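You operate a simulated robot arm through the tools that you are given. There is no shell and no other tool. Be economical: measure what you need, move in short steps, check, and stop when the job is done.

The job below is to be done with a simulated robot arm. You get a single attempt, and the scene is never put back.

TASK
Empty the olives jar, then stand it in the jars box.
Fine: the dregs go into the slop cup; the lid ends shut; leave the corn jar as it is. Set down upright: olives jar.

It is judged by the outcome, as a careful person would: the job done as asked, and still so three seconds after it is handed in. It fails if anything else is knocked over, pushed out of place, dropped, spilled or broken. Lids that push on must go on centred and level and be pressed home; caps that screw on are set level and turned clockwise until they are tight.

THE ROBOT
A 6-joint arm with a two-finger parallel gripper, fixed in place. Base frame: the origin is at the foot of the arm, x ahead of it, y to its left, z up. Readings come in m, degrees, newtons and seconds.
With the tool pointing down near the work surface it reaches from about 0.1 to 0.62 m from the base axis. Its first joint turns from -66.0 to 66.0 degrees. Payload 2.45 kg.
The tool frame sits at the grasp point between the pads (the TCP): z along the fingers, y along the line on which they close. The tips reach 0.024 m beyond it. Largest opening 0.068 m; finger width 0.017, thickness 0.01; the body of the gripper, 0.04 by 0.07 m, starts 0.041 m behind the TCP.
Orientation is told as [roll, pitch, yaw] about the base's x, y, z axes, in that order, counted from this pose: with the fingers straight down and closing along the base's y, the tool's x points along the base's -x, its y along +y and its z along -z.

THE INTERFACE
- The arm moves only by the tool apply_moves. Its argument "targets" is a list that holds one entry, the list of rows, each a list of 6 numbers: the shift along the base's x, y, z in m, then the turn, a rotation vector about the base's x, y, z in degrees. In form: [[[tx, ty, tz, ax, ay, az], ...]]. A call has 1 to 12 rows; each row shifts and turns the commanded pose from where the row before left it. "grip" is the opening in per cent of the stroke, from 0 (shut) to 100 (fully open), set as the call begins (left out, the last holds). Each row takes 0.2 s and may step no farther than 0.05 m and 8.6 degrees from the row before; otherwise, or with a gripper value out of range, the whole call is refused. Where a pose cannot be reached the arm comes as near as it can. A force on the tool above 90 N (or 10 N above the force at the start of the call, whichever is more), or a blocked arm, ends the call early, and 0.2 s more pass. The fingers move at their own pace (about 0.108 m/s each) and stop on an object; they squeeze with about 38 N. The grip force told is the motor's: it shows also when the fingers shut on nothing. Time passes only in rows, and 0.2 s behind the last, so rows that do not move let the fingers close. It gives the time, the measured TCP pose, the force on the tool (base axes), the opening and the grip force at its end, in the units of the frame above (readings bear some noise), with the torque about the TCP (base axes, N m) and any sound that the robot's microphone picked up, and new pictures: "views" is both (left out), scene, wrist or none.
- Cameras (640 x 400 px; columns grow to the right, rows downward): "scene" is fixed at [0.1549, 0.4222, 1.4431]; the picture's right is [-0.87, -0.50, 0.00], its down [-0.35, 0.61, -0.71] and it looks along [0.35, -0.61, -0.71] (base axes); focal length 317 px, centre (320, 200). "wrist" rides on the gripper at [0.084, 0.011, -0.075] in the tool frame; the picture's right is [-0.13, 0.99, 0.00], its down [-0.60, -0.08, -0.79] and it looks along [-0.79, -0.10, 0.61] (tool axes); focal length 251 px, centre (320, 200).
- pixel_to_xyz(camera, pixels): there is no depth. For up to 12 entries [column, row, z] of the newest picture of that camera ("zoom" is the newest enlarged one), the place [x, y] in the base frame at which the ray of that pixel passes the height z, good to about 0.003 m, but the place of the scene camera against the robot may be out by one fixed shift of up to 0.018 m in any direction. No time passes.
- close_up(camera, box): a new picture of the part [left, top, right, bottom] of that camera's present view, enlarged. No time passes.
- sign_off(): hands the job in; it is judged then, once.

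Work in short steps. Measure before you move; look again where a grasp or a placing could have gone wrong, and mend it. You have 80 turns and 200 pictures in all, those below and enlarged ones among them. Open the gripper and draw the arm clear of the work before you hand the job in, unless the task says otherwise; then end with one line.

The tools are called after "Call:" by a JSON object that holds its "fn" and its "kwargs". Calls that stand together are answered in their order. apply_moves: Moves the arm, as the interface text tells. Its arguments: {"type":"object","properties":{"targets":{"type":"array","items":{"type":"array","items":{"type":"array","items":{"type":"number"}}}},"grip":{"type":"number"},"views":{"type":"string","enum":["both","scene","wrist","none"]}},"required":["targets"]} The other tools are called the same way: pixel_to_xyz (camera, pixels) gives the place at which the rays of pixels pass given heights; close_up (camera, box) takes an enlarged picture of a part of a camera's view; sign_off () hands the job in.

At the start:

```text
time: 0.0
tcp_pos: [0.4363, -0.0106, 1.0418]
tcp_rot: [0.1, -0.1, 0.1]
force: [0.3, -0.3, 0.5]
torque: [-0.02, 0.02, 0.01]
gripper_width: 0.0679
grip_force: 0.0
```

scene: 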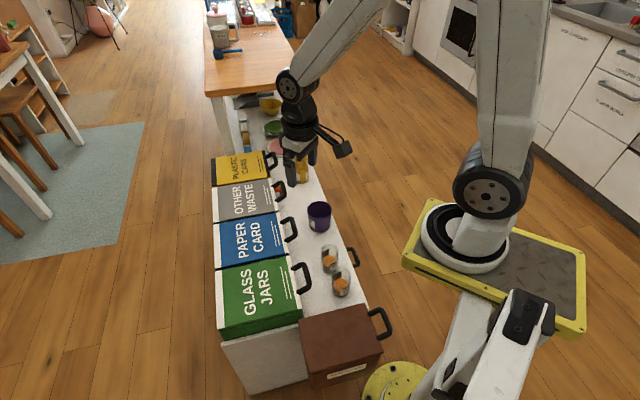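
wrist: 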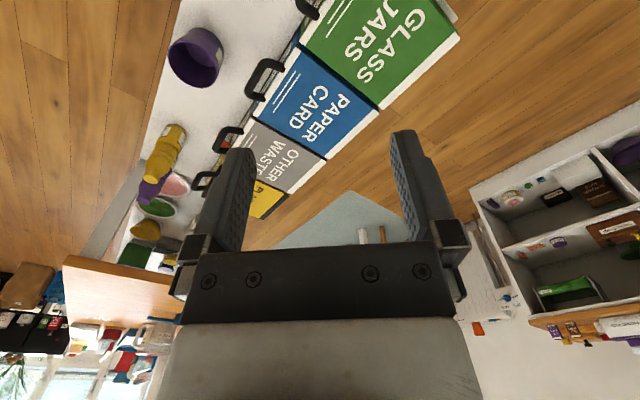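

The scene shows a bench with four bins (the GLASS JARS one at about (262,295)), two small jars at (330,258) and (341,285), and a purple cup at (319,215). I'll enlarge these areas.

Call:
{"fn": "close_up", "kwargs": {"camera": "scene", "box": [290, 190, 390, 310]}}

Call:
{"fn": "close_up", "kwargs": {"camera": "scene", "box": [200, 130, 400, 390]}}

Call:
{"fn": "close_up", "kwargs": {"camera": "scene", "box": [220, 80, 340, 200]}}

```text
3.33 times, centred on (340, 250) of scene
```

zoom: 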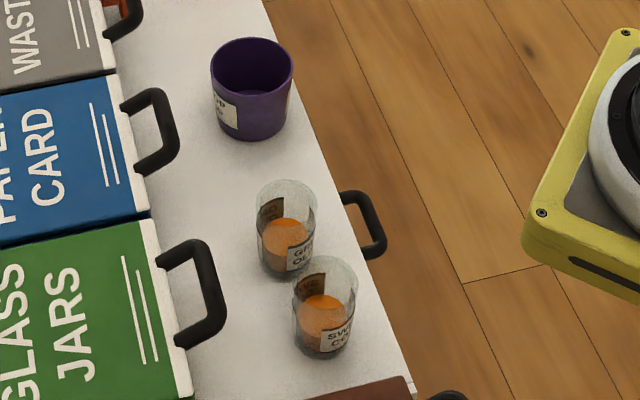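

```text
1.54 times, centred on (300, 260) of scene
```

zoom: 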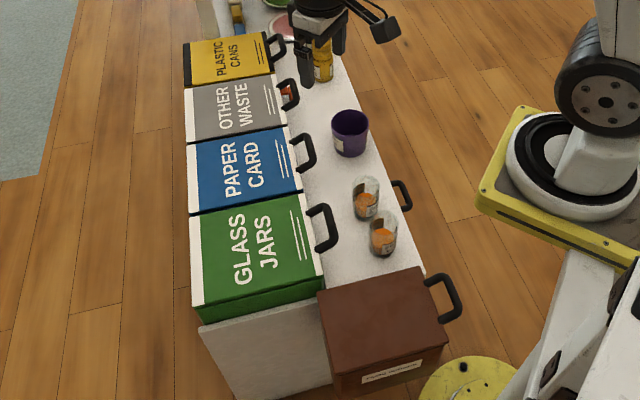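

```text
3.33 times, centred on (280, 140) of scene
```

zoom: 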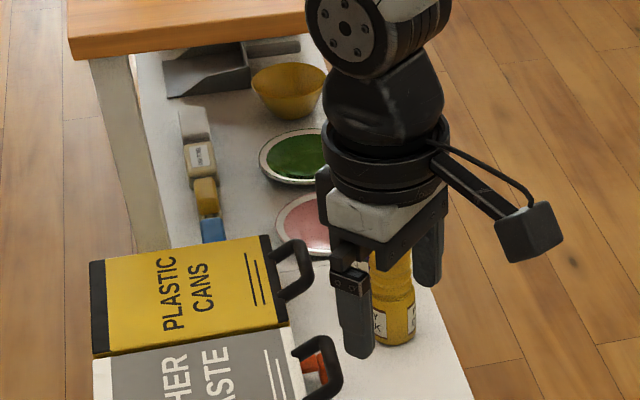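

I need the bench's height. I'll take the scene and wrist rays through the purple cup and a bin corner at several heights and compare them.

Call:
{"fn": "pixel_to_xyz", "kwargs": {"camera": "scene", "pixels": [[319, 205, 0.5], [319, 205, 0.7], [319, 205, 0.9], [302, 178, 0.5], [302, 178, 0.7], [302, 178, 0.9], [274, 212, 0.7], [274, 212, 0.9], [301, 320, 0.7], [301, 320, 0.9], [402, 385, 0.0], [402, 385, 0.5]]}}

Call:
{"fn": "pixel_to_xyz", "kwargs": {"camera": "wrist", "pixels": [[202, 62, 0.5], [202, 62, 0.7], [202, 62, 0.9], [168, 145, 0.5], [168, 145, 0.7], [168, 145, 0.9], [299, 45, 0.5], [299, 45, 0.7], [299, 45, 0.9]]}}

Call:
{"fn": "close_up", "kwargs": {"camera": "wrist", "box": [120, 0, 440, 200]}}

```text
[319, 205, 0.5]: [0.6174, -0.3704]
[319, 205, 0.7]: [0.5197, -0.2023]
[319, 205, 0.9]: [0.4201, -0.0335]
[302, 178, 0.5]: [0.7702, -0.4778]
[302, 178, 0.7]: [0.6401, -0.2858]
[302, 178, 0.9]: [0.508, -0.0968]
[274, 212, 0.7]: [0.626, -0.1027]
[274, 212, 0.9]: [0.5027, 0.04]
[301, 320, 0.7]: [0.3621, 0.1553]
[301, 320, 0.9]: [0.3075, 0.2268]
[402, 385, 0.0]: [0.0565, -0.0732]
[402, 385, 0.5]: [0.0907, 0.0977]
```

```text
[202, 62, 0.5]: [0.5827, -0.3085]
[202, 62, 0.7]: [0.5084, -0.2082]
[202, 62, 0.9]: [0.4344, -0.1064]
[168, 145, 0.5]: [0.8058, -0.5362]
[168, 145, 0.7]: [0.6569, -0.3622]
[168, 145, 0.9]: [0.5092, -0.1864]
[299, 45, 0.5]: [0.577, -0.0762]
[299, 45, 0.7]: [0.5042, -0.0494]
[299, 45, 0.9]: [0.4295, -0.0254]
```

```text
2.00 times, centred on (280, 100) of wrist
```

zoom: 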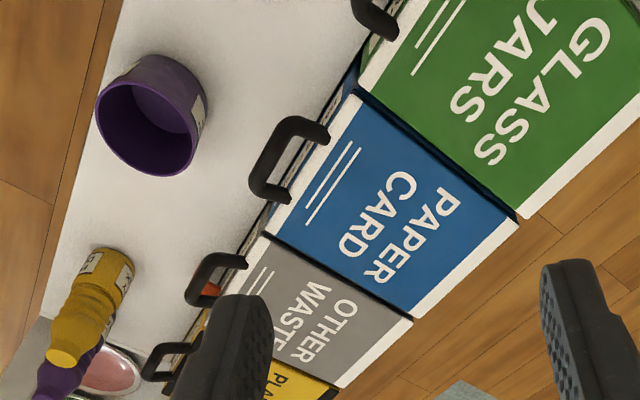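

The rays through the purple cup cross near z≈0.7, at about (0.51,-0.205). Next I'll locate the jars and the glass box at plausible heights.

Call:
{"fn": "pixel_to_xyz", "kwargs": {"camera": "scene", "pixels": [[330, 250, 0.7], [330, 269, 0.62], [341, 276, 0.7], [342, 295, 0.62], [215, 268, 0.75], [219, 338, 0.75], [302, 318, 0.75], [277, 253, 0.75], [293, 262, 0.75], [306, 295, 0.75], [380, 348, 0.7], [300, 320, 0.7]]}}

Call:
{"fn": "apply_moves", "kwargs": {"targets": [[[-0.04, 0, 0, 0, 0, 0], [-0.04, 0, 0, 0, 0, 0], [-0.04, 0, 0, 0, 0, 0], [-0.04, 0, 0, 0, 0, 0], [-0.04, 0, 0, 0, 0, 0], [-0.02, 0, 0, 0, 0, 0]]]}}

```text
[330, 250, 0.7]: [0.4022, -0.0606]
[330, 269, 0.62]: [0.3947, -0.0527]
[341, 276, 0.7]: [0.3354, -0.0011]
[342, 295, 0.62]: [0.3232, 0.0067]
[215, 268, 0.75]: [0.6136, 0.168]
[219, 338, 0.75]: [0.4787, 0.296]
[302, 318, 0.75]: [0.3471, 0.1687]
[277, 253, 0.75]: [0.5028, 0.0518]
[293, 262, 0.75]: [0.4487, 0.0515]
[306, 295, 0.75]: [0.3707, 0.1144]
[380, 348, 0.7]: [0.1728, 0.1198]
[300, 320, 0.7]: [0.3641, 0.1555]
```

```text
time: 1.4
tcp_pos: [0.3371, -0.0135, 1.0749]
tcp_rot: [0.0, 0.0, 0.0]
force: [0.5, -0.4, 0.8]
torque: [-0.02, -0.03, 0.01]
gripper_width: 0.0678
grip_force: 0.0
out of reach, approached as far as the arm can: row 3, 4, 5, 6
```

scene: 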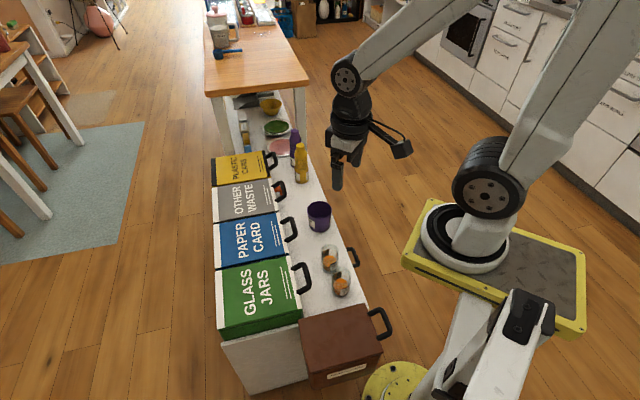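
wrist: 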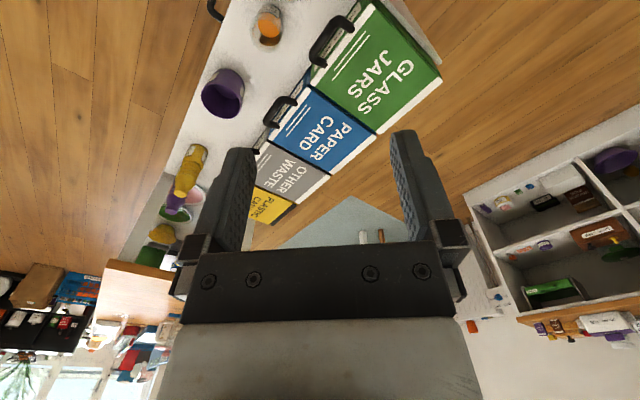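

Zooming in on the box lid and handle, the cup label and the brown box's label.

Call:
{"fn": "close_up", "kwargs": {"camera": "scene", "box": [205, 240, 325, 345]}}

Call:
{"fn": "close_up", "kwargs": {"camera": "scene", "box": [290, 280, 400, 390]}}

Call:
{"fn": "close_up", "kwargs": {"camera": "scene", "box": [295, 195, 345, 240]}}

Call:
{"fn": "close_up", "kwargs": {"camera": "scene", "box": [310, 235, 365, 305]}}

Call:
{"fn": "close_up", "kwargs": {"camera": "wrist", "box": [190, 0, 450, 160]}}

```text
3.81 times, centred on (265, 292) of scene
```

zoom: 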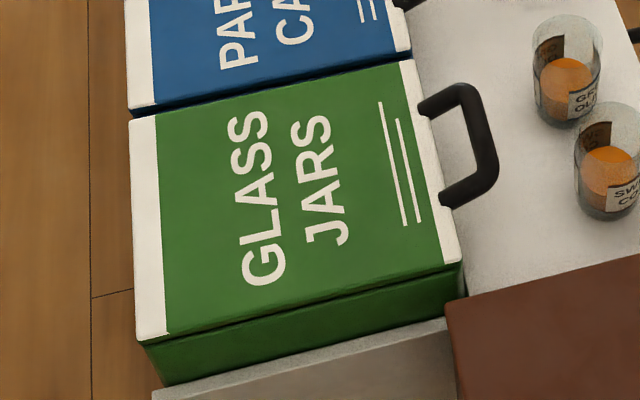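

```text
3.64 times, centred on (345, 335) of scene
```

zoom: 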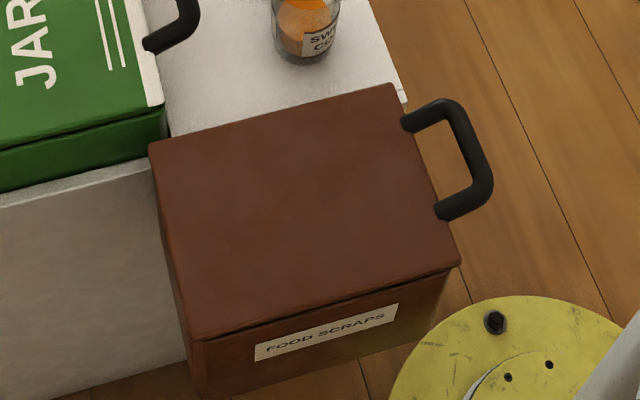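

```text
8.89 times, centred on (320, 218) of scene
```

zoom: 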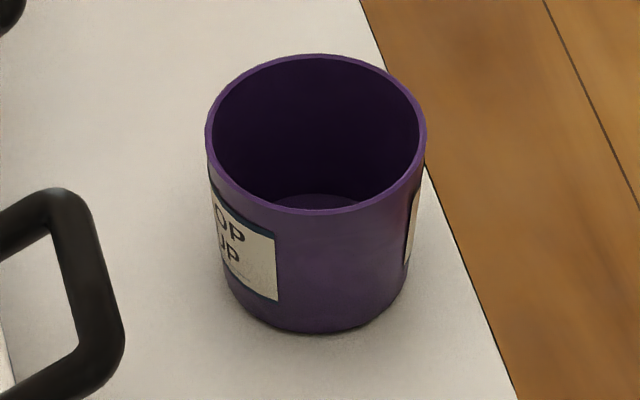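

```text
5.71 times, centred on (338, 270) of scene
```

zoom: 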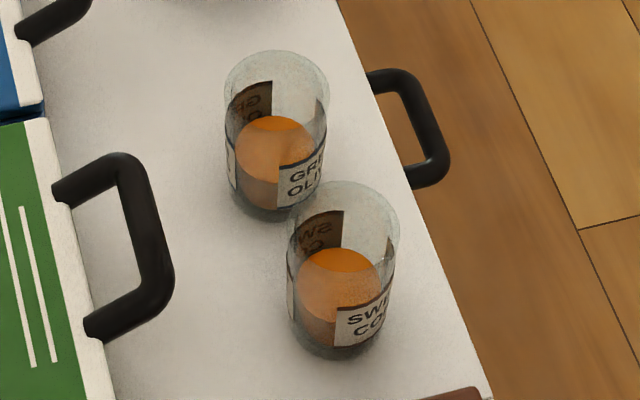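

```text
2.46 times, centred on (320, 80) of wrist
```

zoom: 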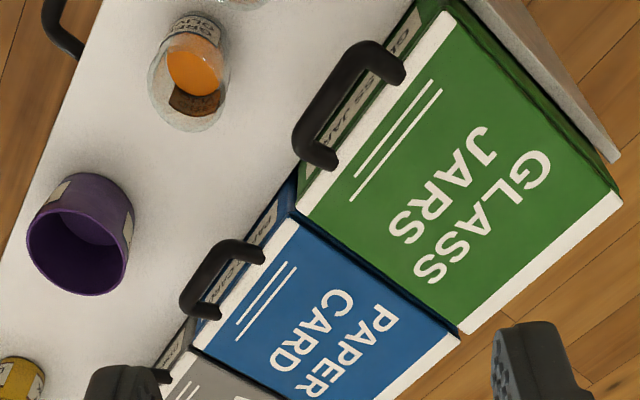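

The olives jar is the one at (330,258). The glass box has a hinged-looking lid, with its handle on the bench side. I'll triangulate its lid corners, handle and jar from both cameras.

Call:
{"fn": "pixel_to_xyz", "kwargs": {"camera": "scene", "pixels": [[289.4, 255.2, 0.7], [289.4, 255.2, 0.8], [301.7, 308.3, 0.7], [301.7, 308.3, 0.8], [217, 328.7, 0.7], [217, 328.7, 0.8], [215, 270.5, 0.7], [215, 270.5, 0.8], [319, 210, 0.7], [319, 210, 0.65], [308, 281, 0.7], [308, 281, 0.8]]}}

Call:
{"fn": "pixel_to_xyz", "kwargs": {"camera": "wrist", "pixels": [[310.7, 83, 0.7], [310.7, 83, 0.8], [371, 4, 0.7], [371, 4, 0.8], [442, 79, 0.7], [442, 79, 0.8], [378, 136, 0.7], [378, 136, 0.8], [222, 101, 0.7], [222, 101, 0.65], [266, 40, 0.7], [266, 40, 0.65]]}}

```text
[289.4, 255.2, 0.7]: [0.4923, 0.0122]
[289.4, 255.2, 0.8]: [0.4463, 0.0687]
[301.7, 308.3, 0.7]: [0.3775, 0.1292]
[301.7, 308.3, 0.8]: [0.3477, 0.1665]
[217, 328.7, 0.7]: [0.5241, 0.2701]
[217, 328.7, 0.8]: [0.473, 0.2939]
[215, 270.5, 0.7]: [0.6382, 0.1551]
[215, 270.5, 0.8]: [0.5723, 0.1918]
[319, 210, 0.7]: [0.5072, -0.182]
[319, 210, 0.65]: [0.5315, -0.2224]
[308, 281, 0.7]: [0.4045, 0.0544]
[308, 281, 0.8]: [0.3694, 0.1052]
```

```text
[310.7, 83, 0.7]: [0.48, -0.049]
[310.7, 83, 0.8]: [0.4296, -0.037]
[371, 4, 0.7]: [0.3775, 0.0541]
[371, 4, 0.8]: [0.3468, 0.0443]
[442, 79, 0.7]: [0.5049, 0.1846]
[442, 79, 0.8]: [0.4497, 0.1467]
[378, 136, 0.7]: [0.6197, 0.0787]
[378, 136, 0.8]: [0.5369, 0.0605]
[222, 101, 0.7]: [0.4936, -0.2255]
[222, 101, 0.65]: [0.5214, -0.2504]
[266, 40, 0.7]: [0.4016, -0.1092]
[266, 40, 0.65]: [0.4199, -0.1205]
```

Both cameras suggest that everything sits lower than I assumed, at z≈0.55–0.6, but the scene camera's shift confuses the estimate. I'll go down and sideways to triangulate with the wrist camera alone.

Call:
{"fn": "apply_moves", "kwargs": {"targets": [[[0.05, -0.02, -0.04, 0, 0, 0], [0.0, -0.02, -0.04, 0, 0, 0], [0, -0.02, -0.04, 0, 0, 0], [-0.03, -0.02, -0.03, 0, 0, 0], [-0.03, -0.02, -0.03, 0, 0, 0], [-0.03, 0, -0.03, 0, 0, 0], [-0.03, 0, -0.03, 0, 0, 0]]]}}

```text
refused: row 1 steps farther than a row can; nothing moved
```

Splitting the first row into smaller steps.

Call:
{"fn": "apply_moves", "kwargs": {"targets": [[[0.02, -0.02, -0.04, 0, 0, 0], [0.02, -0.02, -0.04, 0, 0, 0], [0, -0.02, -0.04, 0, 0, 0], [-0.03, -0.02, -0.03, 0, 0, 0], [-0.03, -0.02, -0.03, 0, 0, 0], [-0.03, 0, -0.03, 0, 0, 0], [-0.03, 0, -0.03, 0, 0, 0]]]}}

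```text
time: 3.0
tcp_pos: [0.2597, -0.1195, 0.8323]
tcp_rot: [-0.1, 0.1, 0.0]
force: [0.2, -0.1, 0.1]
torque: [-0.01, -0.01, -0.02]
gripper_width: 0.0679
grip_force: 0.1
out of reach, approached as far as the arm can: row 6, 7
```

scene: 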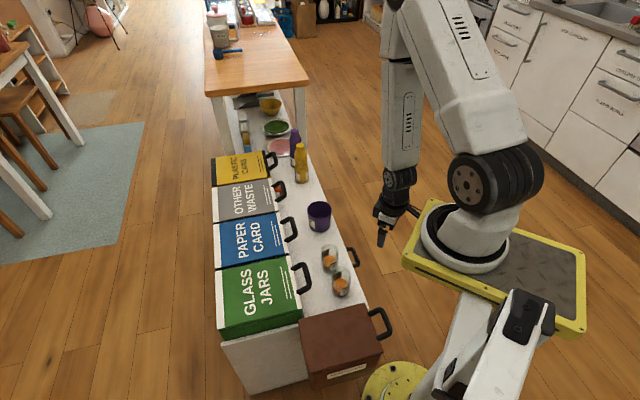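
wrist: 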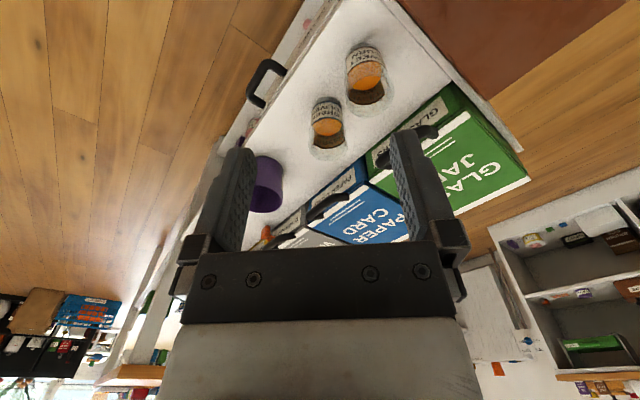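

I'll zoom in on the wrist view for exact pixels.

Call:
{"fn": "close_up", "kwargs": {"camera": "wrist", "box": [240, 0, 540, 240]}}

Call:
{"fn": "close_up", "kwargs": {"camera": "wrist", "box": [290, 30, 400, 170]}}

Call:
{"fn": "pixel_to_xyz", "kwargs": {"camera": "wrist", "pixels": [[328, 155, 0.5], [328, 155, 0.55], [328, 155, 0.6], [530, 181, 0.6], [530, 181, 0.65], [530, 181, 0.7]]}}

```text
1.67 times, centred on (390, 120) of wrist
```

zoom: 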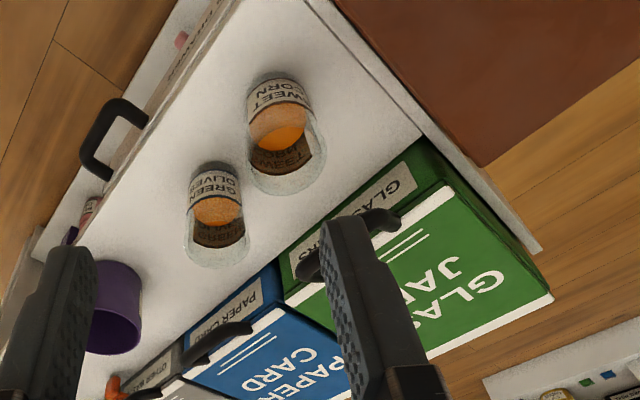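

```text
2.86 times, centred on (345, 100) of wrist
```

zoom: 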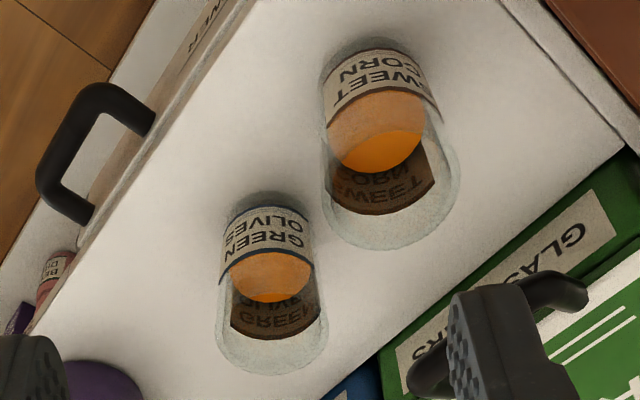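

```text
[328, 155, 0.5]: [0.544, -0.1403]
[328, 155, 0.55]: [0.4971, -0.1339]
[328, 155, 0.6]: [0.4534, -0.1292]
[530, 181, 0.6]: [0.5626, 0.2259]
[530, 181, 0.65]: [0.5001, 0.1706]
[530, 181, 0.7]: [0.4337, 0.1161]
```

The wrist rays for the lid's back-near corner agree at z≈0.60, and the box is turned 45°. Now the same for the jar rim and base, the cup and the handle.

Call:
{"fn": "pixel_to_xyz", "kwargs": {"camera": "wrist", "pixels": [[328.2, 150.7, 0.55], [328.2, 150.7, 0.6], [325.8, 105, 0.5], [325.8, 105, 0.55], [365, 53, 0.5], [372, 95, 0.6], [427, 129, 0.6], [256, 190, 0.6], [256, 190, 0.55], [447, 68, 0.5], [386, 180, 0.6], [452, 97, 0.6]]}}

Call:
{"fn": "pixel_to_xyz", "kwargs": {"camera": "scene", "pixels": [[289.4, 255.2, 0.6], [301.7, 308.3, 0.6], [217, 328.7, 0.6], [319, 210, 0.58], [330, 250, 0.58], [330, 268, 0.5], [341, 277, 0.58], [308, 281, 0.6]]}}

```text
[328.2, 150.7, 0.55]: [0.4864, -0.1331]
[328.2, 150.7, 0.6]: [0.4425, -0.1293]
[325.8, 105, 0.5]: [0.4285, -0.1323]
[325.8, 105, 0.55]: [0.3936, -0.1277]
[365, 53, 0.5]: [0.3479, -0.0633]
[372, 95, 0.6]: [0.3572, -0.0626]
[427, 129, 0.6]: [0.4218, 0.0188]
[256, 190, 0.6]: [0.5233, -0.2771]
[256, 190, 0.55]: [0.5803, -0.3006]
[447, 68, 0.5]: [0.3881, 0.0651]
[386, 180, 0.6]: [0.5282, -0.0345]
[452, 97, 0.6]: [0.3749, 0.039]
```

```text
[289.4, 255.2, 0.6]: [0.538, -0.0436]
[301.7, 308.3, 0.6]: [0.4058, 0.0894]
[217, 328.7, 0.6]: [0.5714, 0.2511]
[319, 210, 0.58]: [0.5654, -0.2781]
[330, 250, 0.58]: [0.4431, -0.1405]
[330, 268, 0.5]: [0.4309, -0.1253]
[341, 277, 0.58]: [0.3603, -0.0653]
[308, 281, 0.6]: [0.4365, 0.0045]
```

The olives jar is near (0.437,-0.131) with its rim at z≈0.60, and the bench top is at about 0.49. The lid's front edge runs from (0.408,0.064) to (0.530,-0.061), so its handle bar should be near (0.437,-0.022). I'll hover above the handle with a yaw of -45°, so the fingers close across the bar, and look.

Call:
{"fn": "apply_moves", "kwargs": {"targets": [[[0.03, 0.01, 0, 0, 0, -7.5], [0.03, 0.02, 0, 0, 0, -7.5], [0.03, 0.02, -0.01, 0, 0, -7.5], [0.03, 0.02, -0.015, 0, 0, -7.5], [0.03, 0.02, -0.015, 0, 0, -7.5], [0.025, 0.006, -0.02, 0, 0, -7.5]]]}}

```text
time: 4.4
tcp_pos: [0.4401, -0.0232, 0.7705]
tcp_rot: [0.0, 0.0, -45.1]
force: [0.2, -0.4, 0.2]
torque: [0.01, -0.01, 0.01]
gripper_width: 0.0682
grip_force: 0.1
```

scene: 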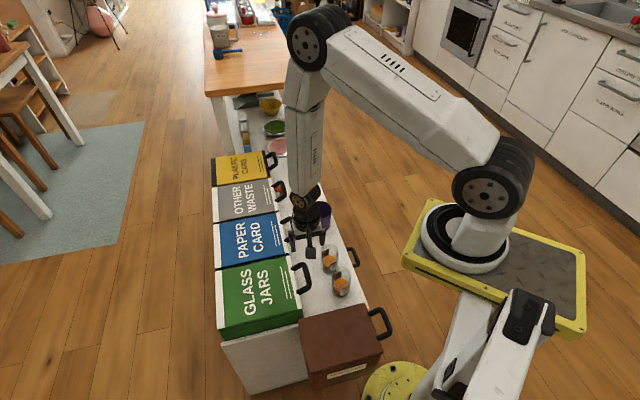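
wrist: 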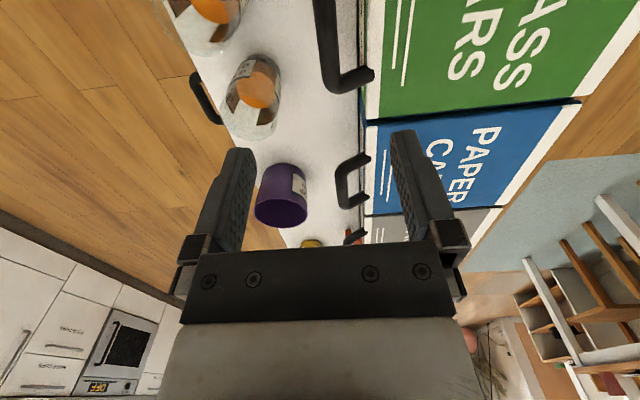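

The bar shows at column ~325 (rows 0–90), so the TCP sits almost above its line. I'll measure it along with the jars, the cup and the lid edge.

Call:
{"fn": "close_up", "kwargs": {"camera": "wrist", "box": [180, 0, 400, 240]}}

Call:
{"fn": "pixel_to_xyz", "kwargs": {"camera": "wrist", "pixels": [[322, 20, 0.6], [330, 82, 0.6], [322, 20, 0.56], [330, 82, 0.56], [366, 116, 0.6], [363, 60, 0.6], [252, 125, 0.6], [258, 80, 0.5], [282, 212, 0.58], [282, 212, 0.6], [368, 73, 0.6]]}}

```text
1.67 times, centred on (290, 120) of wrist
```

zoom: 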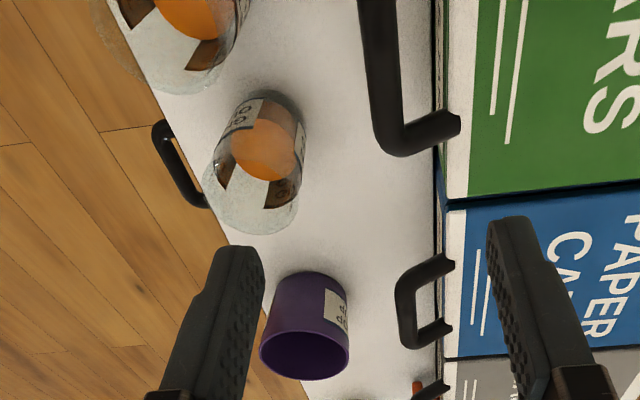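

```text
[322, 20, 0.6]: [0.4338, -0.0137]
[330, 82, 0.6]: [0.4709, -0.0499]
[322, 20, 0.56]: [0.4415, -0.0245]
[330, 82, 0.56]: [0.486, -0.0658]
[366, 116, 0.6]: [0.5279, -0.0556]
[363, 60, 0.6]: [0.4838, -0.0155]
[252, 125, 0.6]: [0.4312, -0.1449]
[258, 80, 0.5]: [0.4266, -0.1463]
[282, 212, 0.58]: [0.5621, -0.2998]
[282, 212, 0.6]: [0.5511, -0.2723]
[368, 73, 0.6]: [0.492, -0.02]
```

The bar lies on x+y≈0.4205, only about 3 mm off the TCP line, and the lid edge is about 36 mm inside it. I'll half-close the fingers for clearance and lower to just above the bar.

Call:
{"fn": "apply_moves", "kwargs": {"targets": [[[0.003, 0, -0.03, 0, 0, 0], [0, 0, -0.03, 0, 0, 0], [0, 0, -0.03, 0, 0, 0], [0, 0, -0.025, 0, 0, 0]]], "grip": 52}}

```text
time: 5.4
tcp_pos: [0.4408, -0.0241, 0.6553]
tcp_rot: [0.0, -0.1, -45.0]
force: [1.4, -0.3, 0.3]
torque: [0.01, -0.02, -0.01]
gripper_width: 0.0352
grip_force: 0.1
```

scene: 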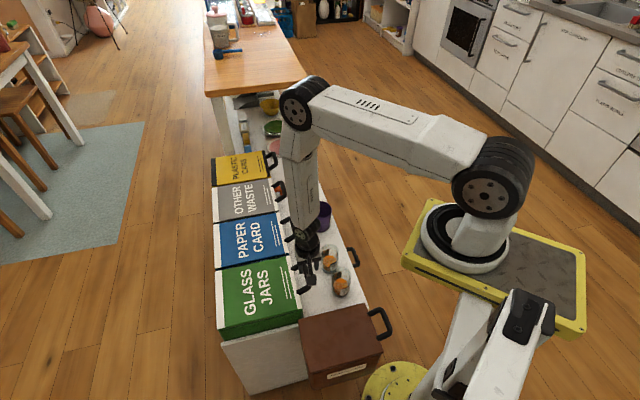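
wrist: 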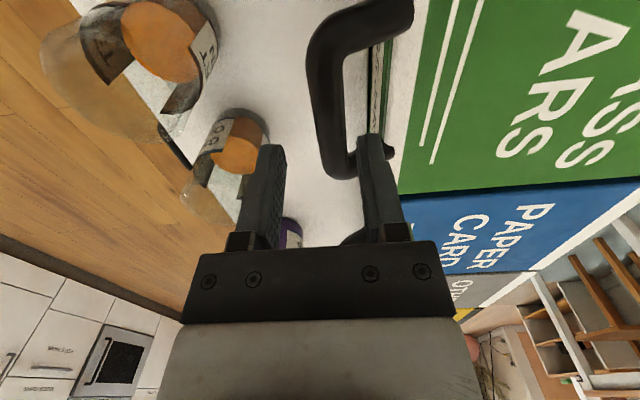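

The handle is now clear: the bar runs from (325,40) to (345,165), and the right finger tip is near its far end. Measuring it again.

Call:
{"fn": "pixel_to_xyz", "kwargs": {"camera": "wrist", "pixels": [[326, 45, 0.6], [332, 110, 0.6], [343, 165, 0.6], [326, 45, 0.58], [332, 110, 0.58], [343, 165, 0.58], [404, 100, 0.6], [390, 15, 0.6], [398, 190, 0.6], [388, 152, 0.6]]}}

Call:
{"fn": "close_up", "kwargs": {"camera": "wrist", "box": [230, 0, 470, 250]}}

Call:
{"fn": "close_up", "kwargs": {"camera": "scene", "box": [260, 210, 380, 310]}}

```text
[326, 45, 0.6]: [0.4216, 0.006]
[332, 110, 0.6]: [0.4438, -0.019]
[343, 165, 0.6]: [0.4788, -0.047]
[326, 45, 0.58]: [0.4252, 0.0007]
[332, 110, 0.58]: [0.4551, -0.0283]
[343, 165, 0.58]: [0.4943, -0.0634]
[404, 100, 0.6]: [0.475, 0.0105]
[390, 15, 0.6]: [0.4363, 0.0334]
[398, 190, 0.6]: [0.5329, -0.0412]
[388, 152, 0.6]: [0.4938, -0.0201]
```

```text
1.60 times, centred on (350, 125) of wrist
```

zoom: 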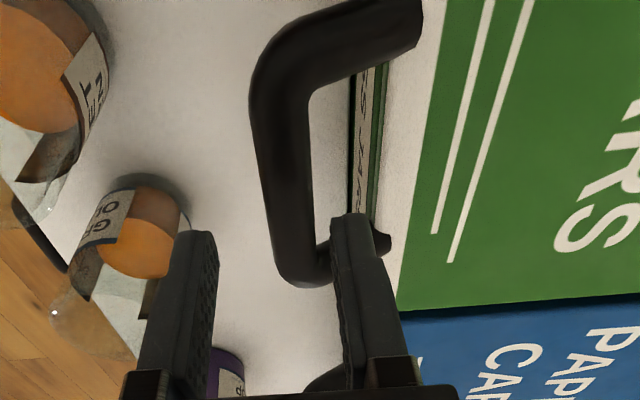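

```text
4.00 times, centred on (320, 260) of scene
```

zoom: 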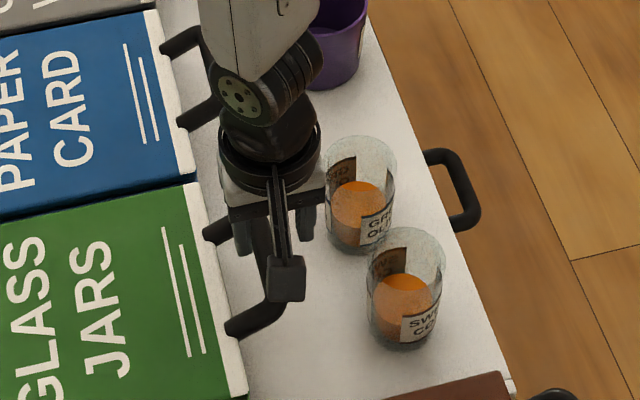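

The bar centre is about (0.4485,-0.0205). I'll shift there, lower to z≈0.60 and look before closing.

Call:
{"fn": "apply_moves", "kwargs": {"targets": [[[0.0077, 0.003, 0, 0, 0, 0], [0, 0, -0.02, 0, 0, 0], [0, 0, -0.02, 0, 0, 0], [0, 0, -0.012, 0, 0, 0]]]}}

Call:
{"fn": "close_up", "kwargs": {"camera": "wrist", "box": [230, 0, 470, 250]}}

```text
time: 6.4
tcp_pos: [0.45, -0.0205, 0.6028]
tcp_rot: [0.1, 0.0, -45.0]
force: [0.1, -0.8, -0.1]
torque: [0.02, 0.01, -0.02]
gripper_width: 0.0354
grip_force: 0.0
```

scene: 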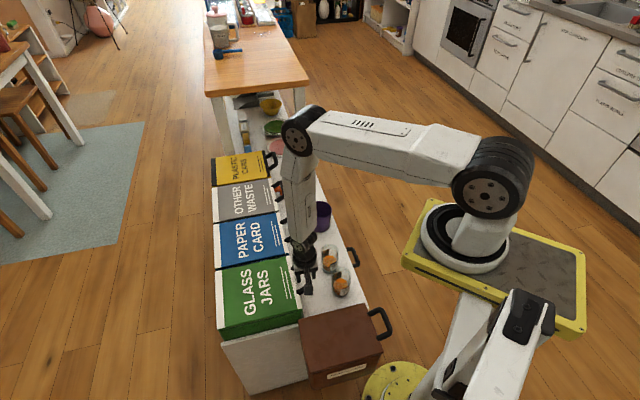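
wrist: 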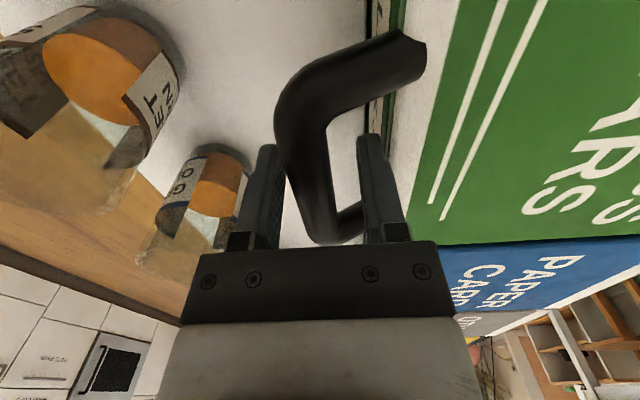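

```text
1.60 times, centred on (350, 125) of wrist
```

zoom: 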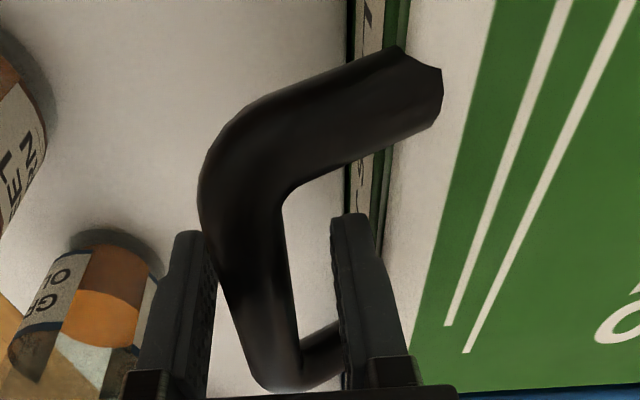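

The bar lies between the fingers at about TCP height. Closing on it.

Call:
{"fn": "apply_moves", "kwargs": {"targets": [[[-0.001, -0.001, 0, 0, 0, 0], [0, 0, 0, 0, 0, 0], [0, 0, 0, 0, 0, 0]]], "grip": 0, "views": "wrist"}}

```text
time: 7.2
tcp_pos: [0.447, -0.0218, 0.6043]
tcp_rot: [-0.1, 0.1, -45.0]
force: [-6.7, -15.8, 0.3]
torque: [0.27, 0.23, 0.01]
gripper_width: 0.0173
grip_force: 36.0
```

wrist: 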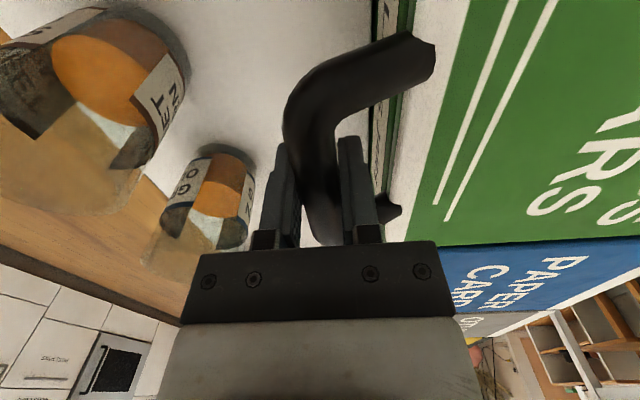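

The handle is gripped, with the fingers stopped 17 mm apart. I'll lift along the arc about the hinge (radius ≈0.2525 m), starting with 30°.

Call:
{"fn": "apply_moves", "kwargs": {"targets": [[[0.0007, 0.0007, 0.022, 0, 0, 0], [0.002, 0.002, 0.0218, 0, 0, 0], [0.0034, 0.0034, 0.0216, 0, 0, 0], [0.0047, 0.0047, 0.021, 0, 0, 0], [0.006, 0.006, 0.0203, 0, 0, 0], [0.0071, 0.0071, 0.0196, 0, 0, 0]]]}}

```text
time: 8.6
tcp_pos: [0.4777, 0.0042, 0.7318]
tcp_rot: [0.6, -0.6, -44.9]
force: [28.7, 32.5, -28.2]
torque: [-0.25, -0.11, 0.0]
gripper_width: 0.0175
grip_force: 35.9
```

scene: 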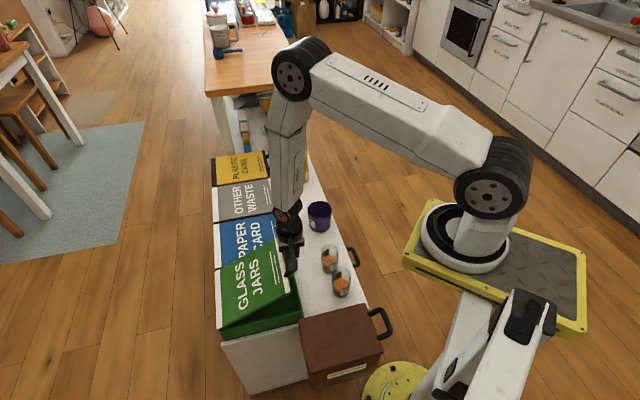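
wrist: 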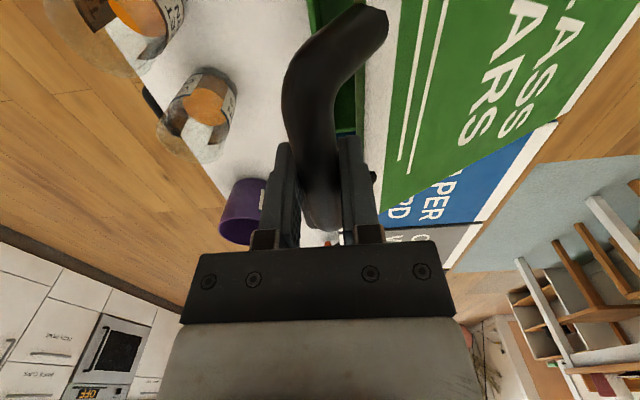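

The lid is hinged at the back and opens. The 43 N pull toward the hinge means the true arc radius is nearer 0.225 m, so I'll correct for that and continue to about 60°.

Call:
{"fn": "apply_moves", "kwargs": {"targets": [[[0.0067, 0.0067, 0.009, 0, 0, 0], [0.0067, 0.0067, 0.0093, 0, 0, 0], [0.0094, 0.0094, 0.0145, 0, 0, 0], [0.0102, 0.0102, 0.0133, 0, 0, 0], [0.011, 0.011, 0.0119, 0, 0, 0], [0.0117, 0.0117, 0.0106, 0, 0, 0]]]}}

```text
time: 10.0
tcp_pos: [0.5259, 0.0582, 0.7991]
tcp_rot: [-0.2, 0.1, -45.0]
force: [-21.7, -11.4, 29.6]
torque: [0.0, -0.15, 0.0]
gripper_width: 0.0175
grip_force: 36.1
```

scene: 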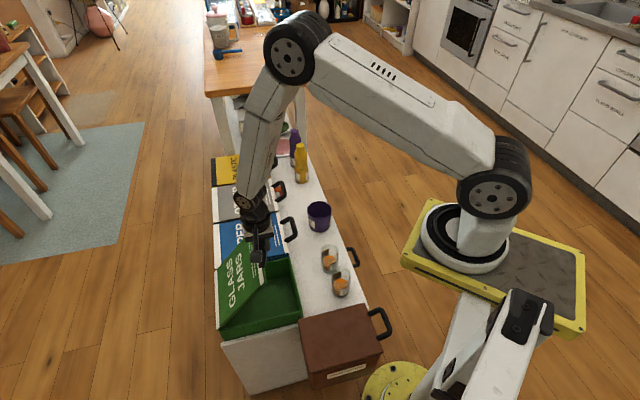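
wrist: 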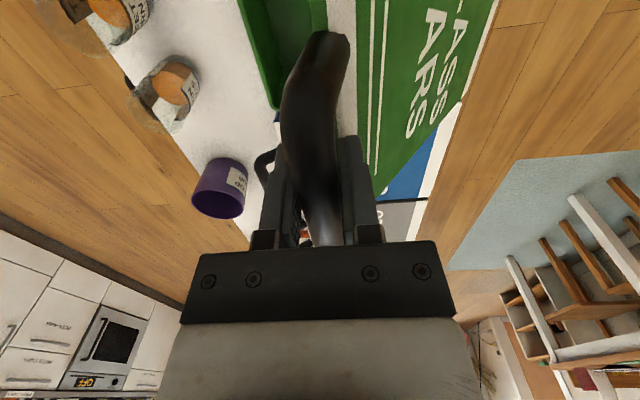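

The push has reversed slightly, so the radius is about 0.235 m. I'll continue to about 85°.

Call:
{"fn": "apply_moves", "kwargs": {"targets": [[[0.007, 0.007, 0.011, 0, 0, 0], [0.0094, 0.0094, 0.007, 0, 0, 0], [0.0134, 0.0134, 0.0078, 0, 0, 0], [0.0139, 0.0139, 0.0062, 0, 0, 0], [0.014, 0.014, 0.0044, 0, 0, 0], [0.0145, 0.0145, 0.0027, 0, 0, 0]]]}}

```text
time: 11.4
tcp_pos: [0.6013, 0.1295, 0.8389]
tcp_rot: [0.4, -0.2, -45.1]
force: [-4.2, -3.6, 28.4]
torque: [0.0, -0.1, 0.02]
gripper_width: 0.0177
grip_force: 36.4
```

scene: 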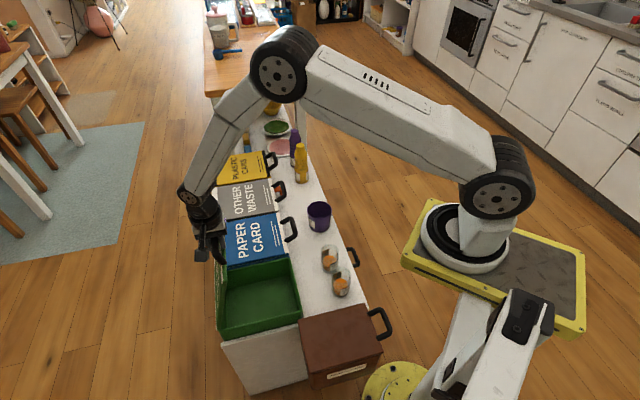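
wrist: 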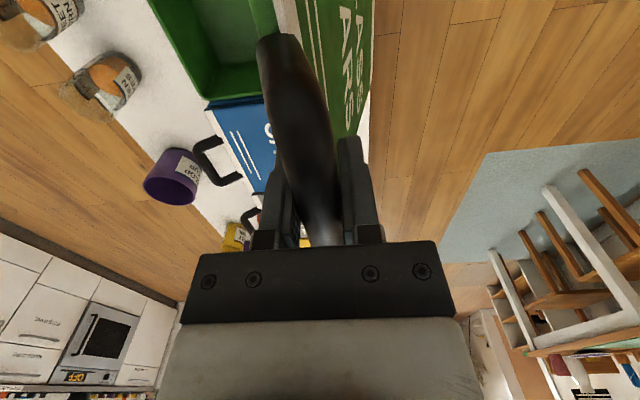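

The lid is near 85°. I'll keep going until it is past vertical, or as far as the arm can reach.

Call:
{"fn": "apply_moves", "kwargs": {"targets": [[[0.0125, 0.0125, 0.004, 0, 0, 0], [0.013, 0.013, 0.001, 0, 0, 0], [0.013, 0.013, -0.001, 0, 0, 0], [0.013, 0.013, -0.003, 0, 0, 0]]]}}

```text
time: 12.4
tcp_pos: [0.6414, 0.1713, 0.847]
tcp_rot: [-1.2, 0.3, -44.9]
force: [-35.9, -17.9, 37.6]
torque: [0.07, 0.22, 0.1]
gripper_width: 0.0177
grip_force: 35.7
stopped in row 4: the force on the tool passed its limit at 110 N (the readings are from after the stop); the commanded pose is now the measured one
```

scene: 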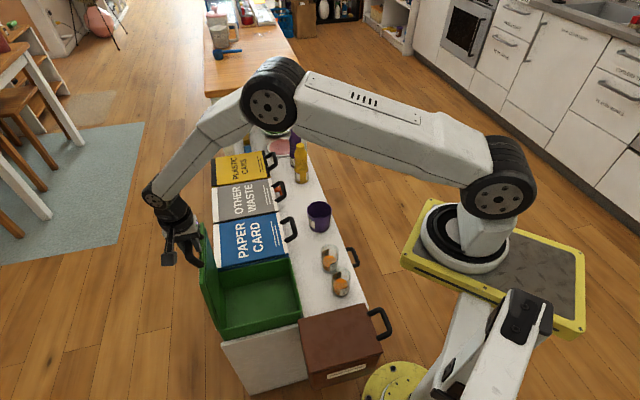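
wrist: 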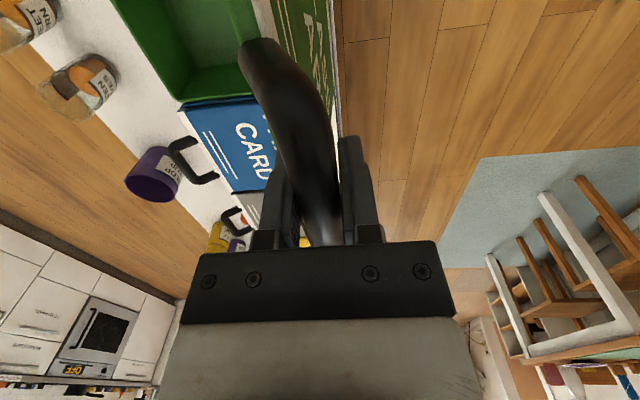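

The lid reached its stop, past vertical by about 10°. I'll open partway, go straight up and see whether it stays.

Call:
{"fn": "apply_moves", "kwargs": {"targets": [[[-0.002, -0.002, 0, 0, 0, 0], [0, 0, 0, 0, 0, 0], [0, 0, 0.03, 0, 0, 0], [0, 0, 0.03, 0, 0, 0], [-0.01, -0.01, 0.02, 0, 0, 0]]], "grip": 60}}

```text
time: 13.6
tcp_pos: [0.6311, 0.1609, 0.9251]
tcp_rot: [-0.7, 0.1, -45.1]
force: [-0.3, 0.5, 0.8]
torque: [0.0, -0.03, 0.0]
gripper_width: 0.0409
grip_force: 0.0
```

scene: 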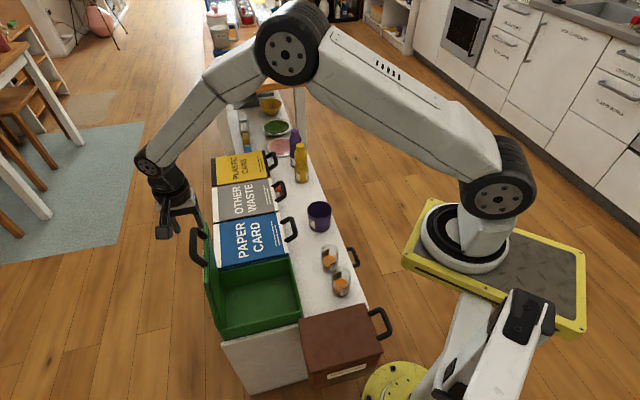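
wrist: 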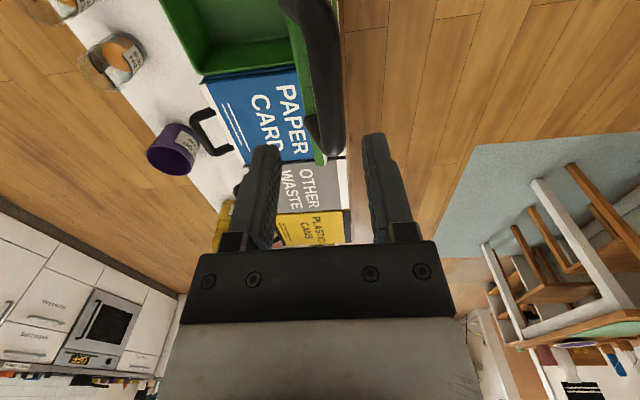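

The lid stays open by itself. For a clean pour I want a side grasp of the olives jar with the tool horizontal and the camera on top. So I'll go back over the bench and yaw by -110°, to -155°.

Call:
{"fn": "apply_moves", "kwargs": {"targets": [[[-0.016, -0.022, 0, 0, 0, -8.5], [-0.016, -0.022, 0, 0, 0, -8.5], [-0.016, -0.022, 0, 0, 0, -8.5], [-0.016, -0.022, 0, 0, 0, -8.5], [-0.016, -0.022, 0, 0, 0, -8.5], [-0.016, -0.022, 0, 0, 0, -8.5], [-0.016, -0.022, 0, 0, 0, -8.5], [-0.016, -0.022, 0, 0, 0, -8.5], [-0.016, -0.022, 0, 0, 0, -8.5], [-0.016, -0.022, 0, 0, 0, -8.5], [-0.016, -0.022, 0, 0, 0, -8.5], [-0.016, -0.022, 0, 0, 0, -8.5]]], "grip": 100}}

```text
time: 16.2
tcp_pos: [0.4408, -0.1018, 0.9238]
tcp_rot: [-0.6, 0.1, -147.2]
force: [0.1, 0.0, 0.0]
torque: [-0.03, 0.03, -0.02]
gripper_width: 0.0679
grip_force: 0.0
```

scene: 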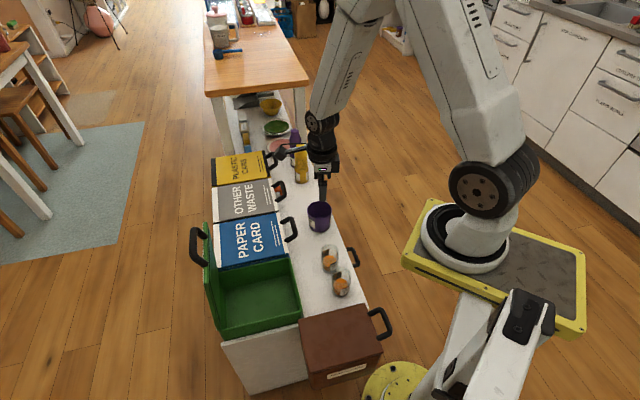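
wrist: 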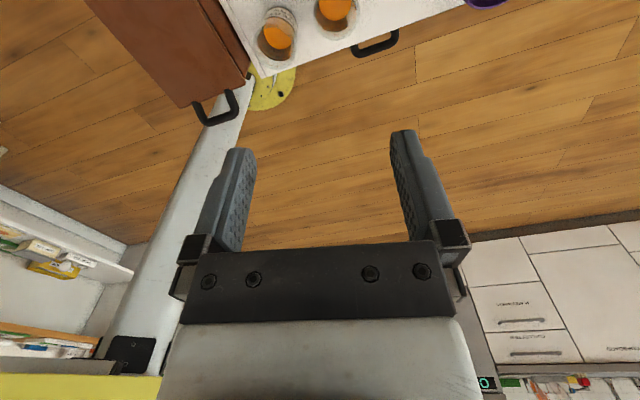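

All clear. I'll now pitch the tool up to horizontal about its closing axis, so it points along (0.84,0.54), while going to a stand-off at about (0.33,-0.20,0.75) in free air, clear of the jars.

Call:
{"fn": "apply_moves", "kwargs": {"targets": [[[-0.0103, -0.009, -0.01, 4.604, -7.145, 0], [-0.0103, -0.009, -0.01, 4.604, -7.145, 0], [-0.0103, -0.009, -0.015, 4.604, -7.145, 0], [-0.0103, -0.009, -0.015, 4.604, -7.145, 0], [-0.0103, -0.009, -0.015, 4.604, -7.145, 0], [-0.0103, -0.009, -0.015, 4.604, -7.145, 0], [-0.0103, -0.009, -0.015, 4.604, -7.145, 0], [-0.0103, -0.009, -0.02, 4.604, -7.145, 0], [-0.0103, -0.009, -0.02, 4.604, -7.145, 0], [-0.0103, -0.009, -0.02, 4.604, -7.145, 0], [-0.0103, -0.009, -0.018, 2.5, -3.88, 0]]]}}

```text
time: 18.6
tcp_pos: [0.3906, -0.1705, 0.7517]
tcp_rot: [32.7, 89.7, -113.8]
force: [0.7, 0.0, -0.3]
torque: [-0.04, 0.01, -0.01]
gripper_width: 0.0682
grip_force: 0.2
out of reach, approached as far as the arm can: row 8, 9, 10, 11
```

scene: 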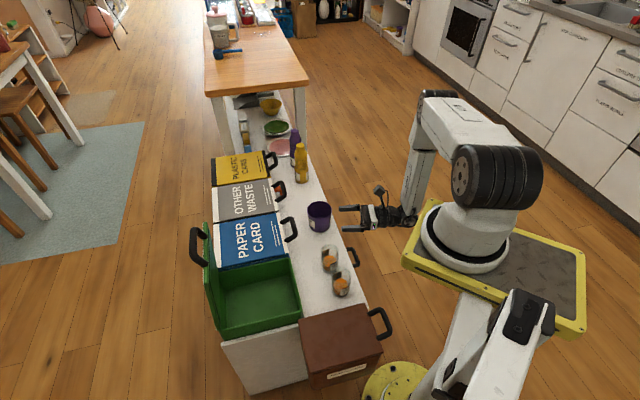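
wrist: 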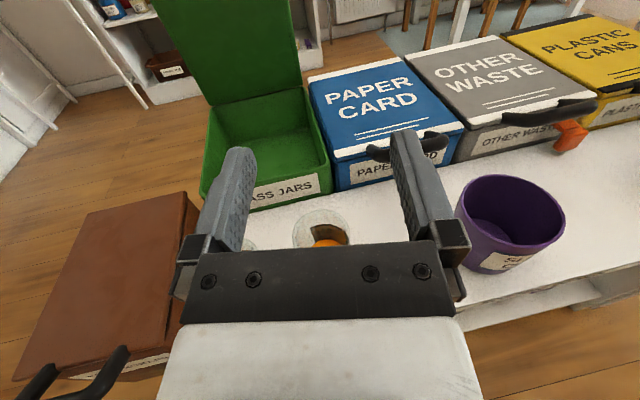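

The tool is horizontal with the camera on top, and it sees the jar between the fingers at (322,228). I'll back off and go lower while staying above the jar rims.

Call:
{"fn": "apply_moves", "kwargs": {"targets": [[[-0.005, -0.02, -0.02, 0, 0, 0], [-0.01, -0.02, -0.02, 0, 0, 0], [-0.015, -0.02, -0.02, 0, 0, 0], [-0.02, -0.01, -0.01, 0, 0, 0]]]}}

```text
time: 19.6
tcp_pos: [0.4083, -0.2056, 0.6801]
tcp_rot: [16.2, 89.6, -130.4]
force: [1.3, 0.4, -0.1]
torque: [-0.01, -0.02, 0.01]
gripper_width: 0.0678
grip_force: 0.1
out of reach, approached as far as the arm can: row 1, 2, 3, 4
```

scene: 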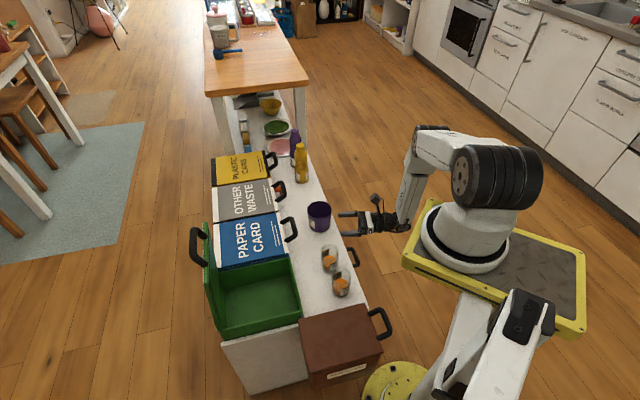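
wrist: 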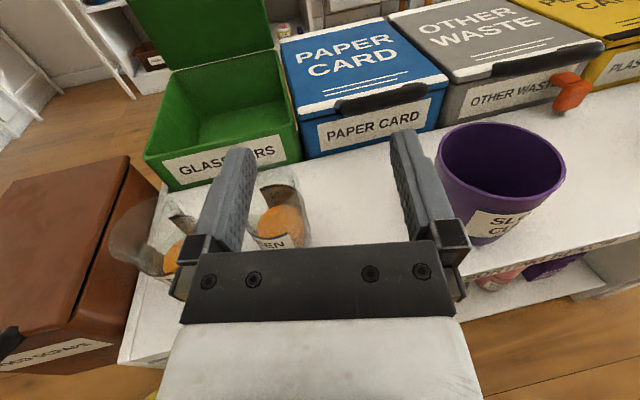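

A horizontal tool can't reach down to jar height because of the inner limit. I'll grasp with the tool tilted about 40° down instead, which still lets me pour by rolling. Tilting now while going to a stand-off along the new approach line.

Call:
{"fn": "apply_moves", "kwargs": {"targets": [[[-0.008, 0.0, 0, -4.33, 6.72, 0], [-0.008, 0.0, -0.005, -4.33, 6.72, 0], [-0.01, 0.005, -0.01, -4.33, 6.72, 0], [-0.01, 0.01, -0.01, -4.33, 6.72, 0], [-0.01, 0.01, -0.015, -4.33, 6.72, 0]]]}}

```text
time: 20.8
tcp_pos: [0.3681, -0.1795, 0.6405]
tcp_rot: [-0.4, 49.5, -147.0]
force: [0.8, 0.4, 0.2]
torque: [-0.02, 0.02, -0.01]
gripper_width: 0.0679
grip_force: 0.1
out of reach, approached as far as the arm can: row 1
```

scene: 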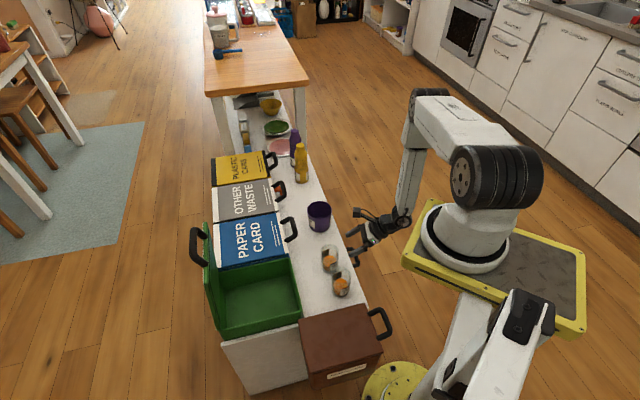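
wrist: 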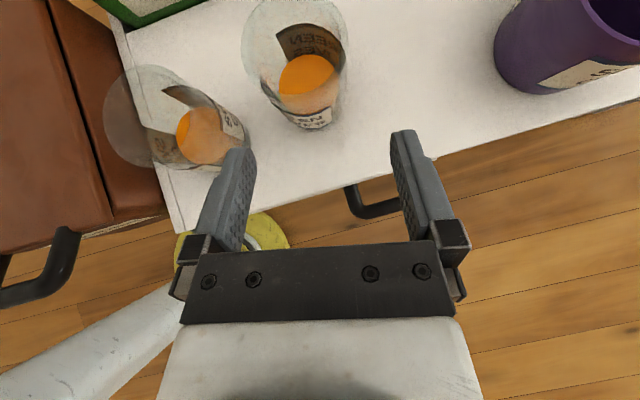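

This pose is fully reachable and the camera now looks straight down at both jars. Measuring the jar axis precisely.

Call:
{"fn": "close_up", "kwargs": {"camera": "wrist", "box": [90, 0, 410, 200]}}

Call:
{"fn": "pixel_to_xyz", "kwargs": {"camera": "wrist", "pixels": [[294, 50, 0.6], [243, 50, 0.6], [346, 50, 0.6], [306, 95, 0.5], [310, 124, 0.49], [145, 117, 0.6], [205, 145, 0.5], [350, 107, 0.5], [265, 107, 0.5], [178, 232, 0.49], [640, 90, 0.49]]}}

```text
2.00 times, centred on (250, 100) of wrist
```

zoom: 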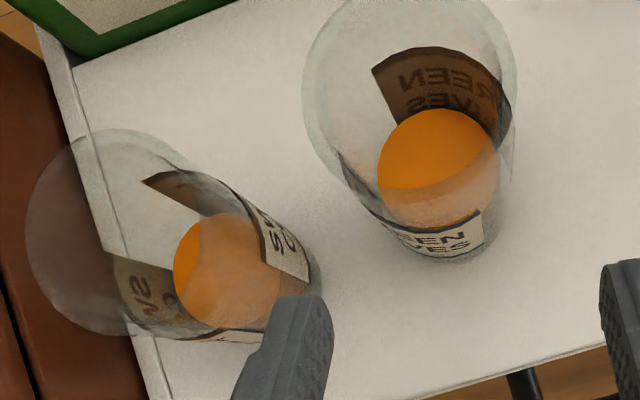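

```text
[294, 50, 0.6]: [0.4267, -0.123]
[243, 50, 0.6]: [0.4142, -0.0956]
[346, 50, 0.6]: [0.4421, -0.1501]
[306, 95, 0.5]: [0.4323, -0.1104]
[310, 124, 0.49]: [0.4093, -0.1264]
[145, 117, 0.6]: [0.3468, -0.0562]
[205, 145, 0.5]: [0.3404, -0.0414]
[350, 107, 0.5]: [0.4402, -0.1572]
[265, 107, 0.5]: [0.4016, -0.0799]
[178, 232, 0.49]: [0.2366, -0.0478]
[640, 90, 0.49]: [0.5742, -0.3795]
```

Refining with better ellipse centres: rim centre (295,47), base centre (311,101).

Call:
{"fn": "pixel_to_xyz", "kwargs": {"camera": "wrist", "pixels": [[295, 47, 0.61], [295, 47, 0.6], [311, 101, 0.505], [311, 101, 0.495], [342, 38, 0.606], [248, 56, 0.606], [342, 38, 0.596], [248, 56, 0.596]]}}

Call:
{"fn": "close_up", "kwargs": {"camera": "wrist", "box": [220, 0, 380, 140]}}

```text
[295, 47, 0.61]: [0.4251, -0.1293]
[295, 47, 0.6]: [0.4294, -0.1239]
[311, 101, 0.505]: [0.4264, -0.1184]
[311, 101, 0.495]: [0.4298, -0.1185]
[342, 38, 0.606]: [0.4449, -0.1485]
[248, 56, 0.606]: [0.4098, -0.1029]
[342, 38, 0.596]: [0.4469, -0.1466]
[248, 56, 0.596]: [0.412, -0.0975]
```

```text
2.86 times, centred on (300, 70) of wrist
```

zoom: 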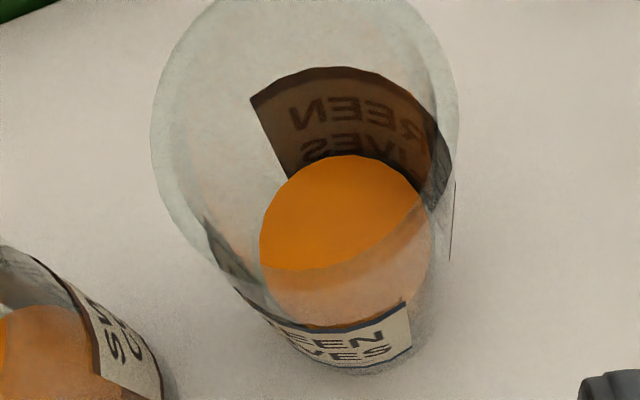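

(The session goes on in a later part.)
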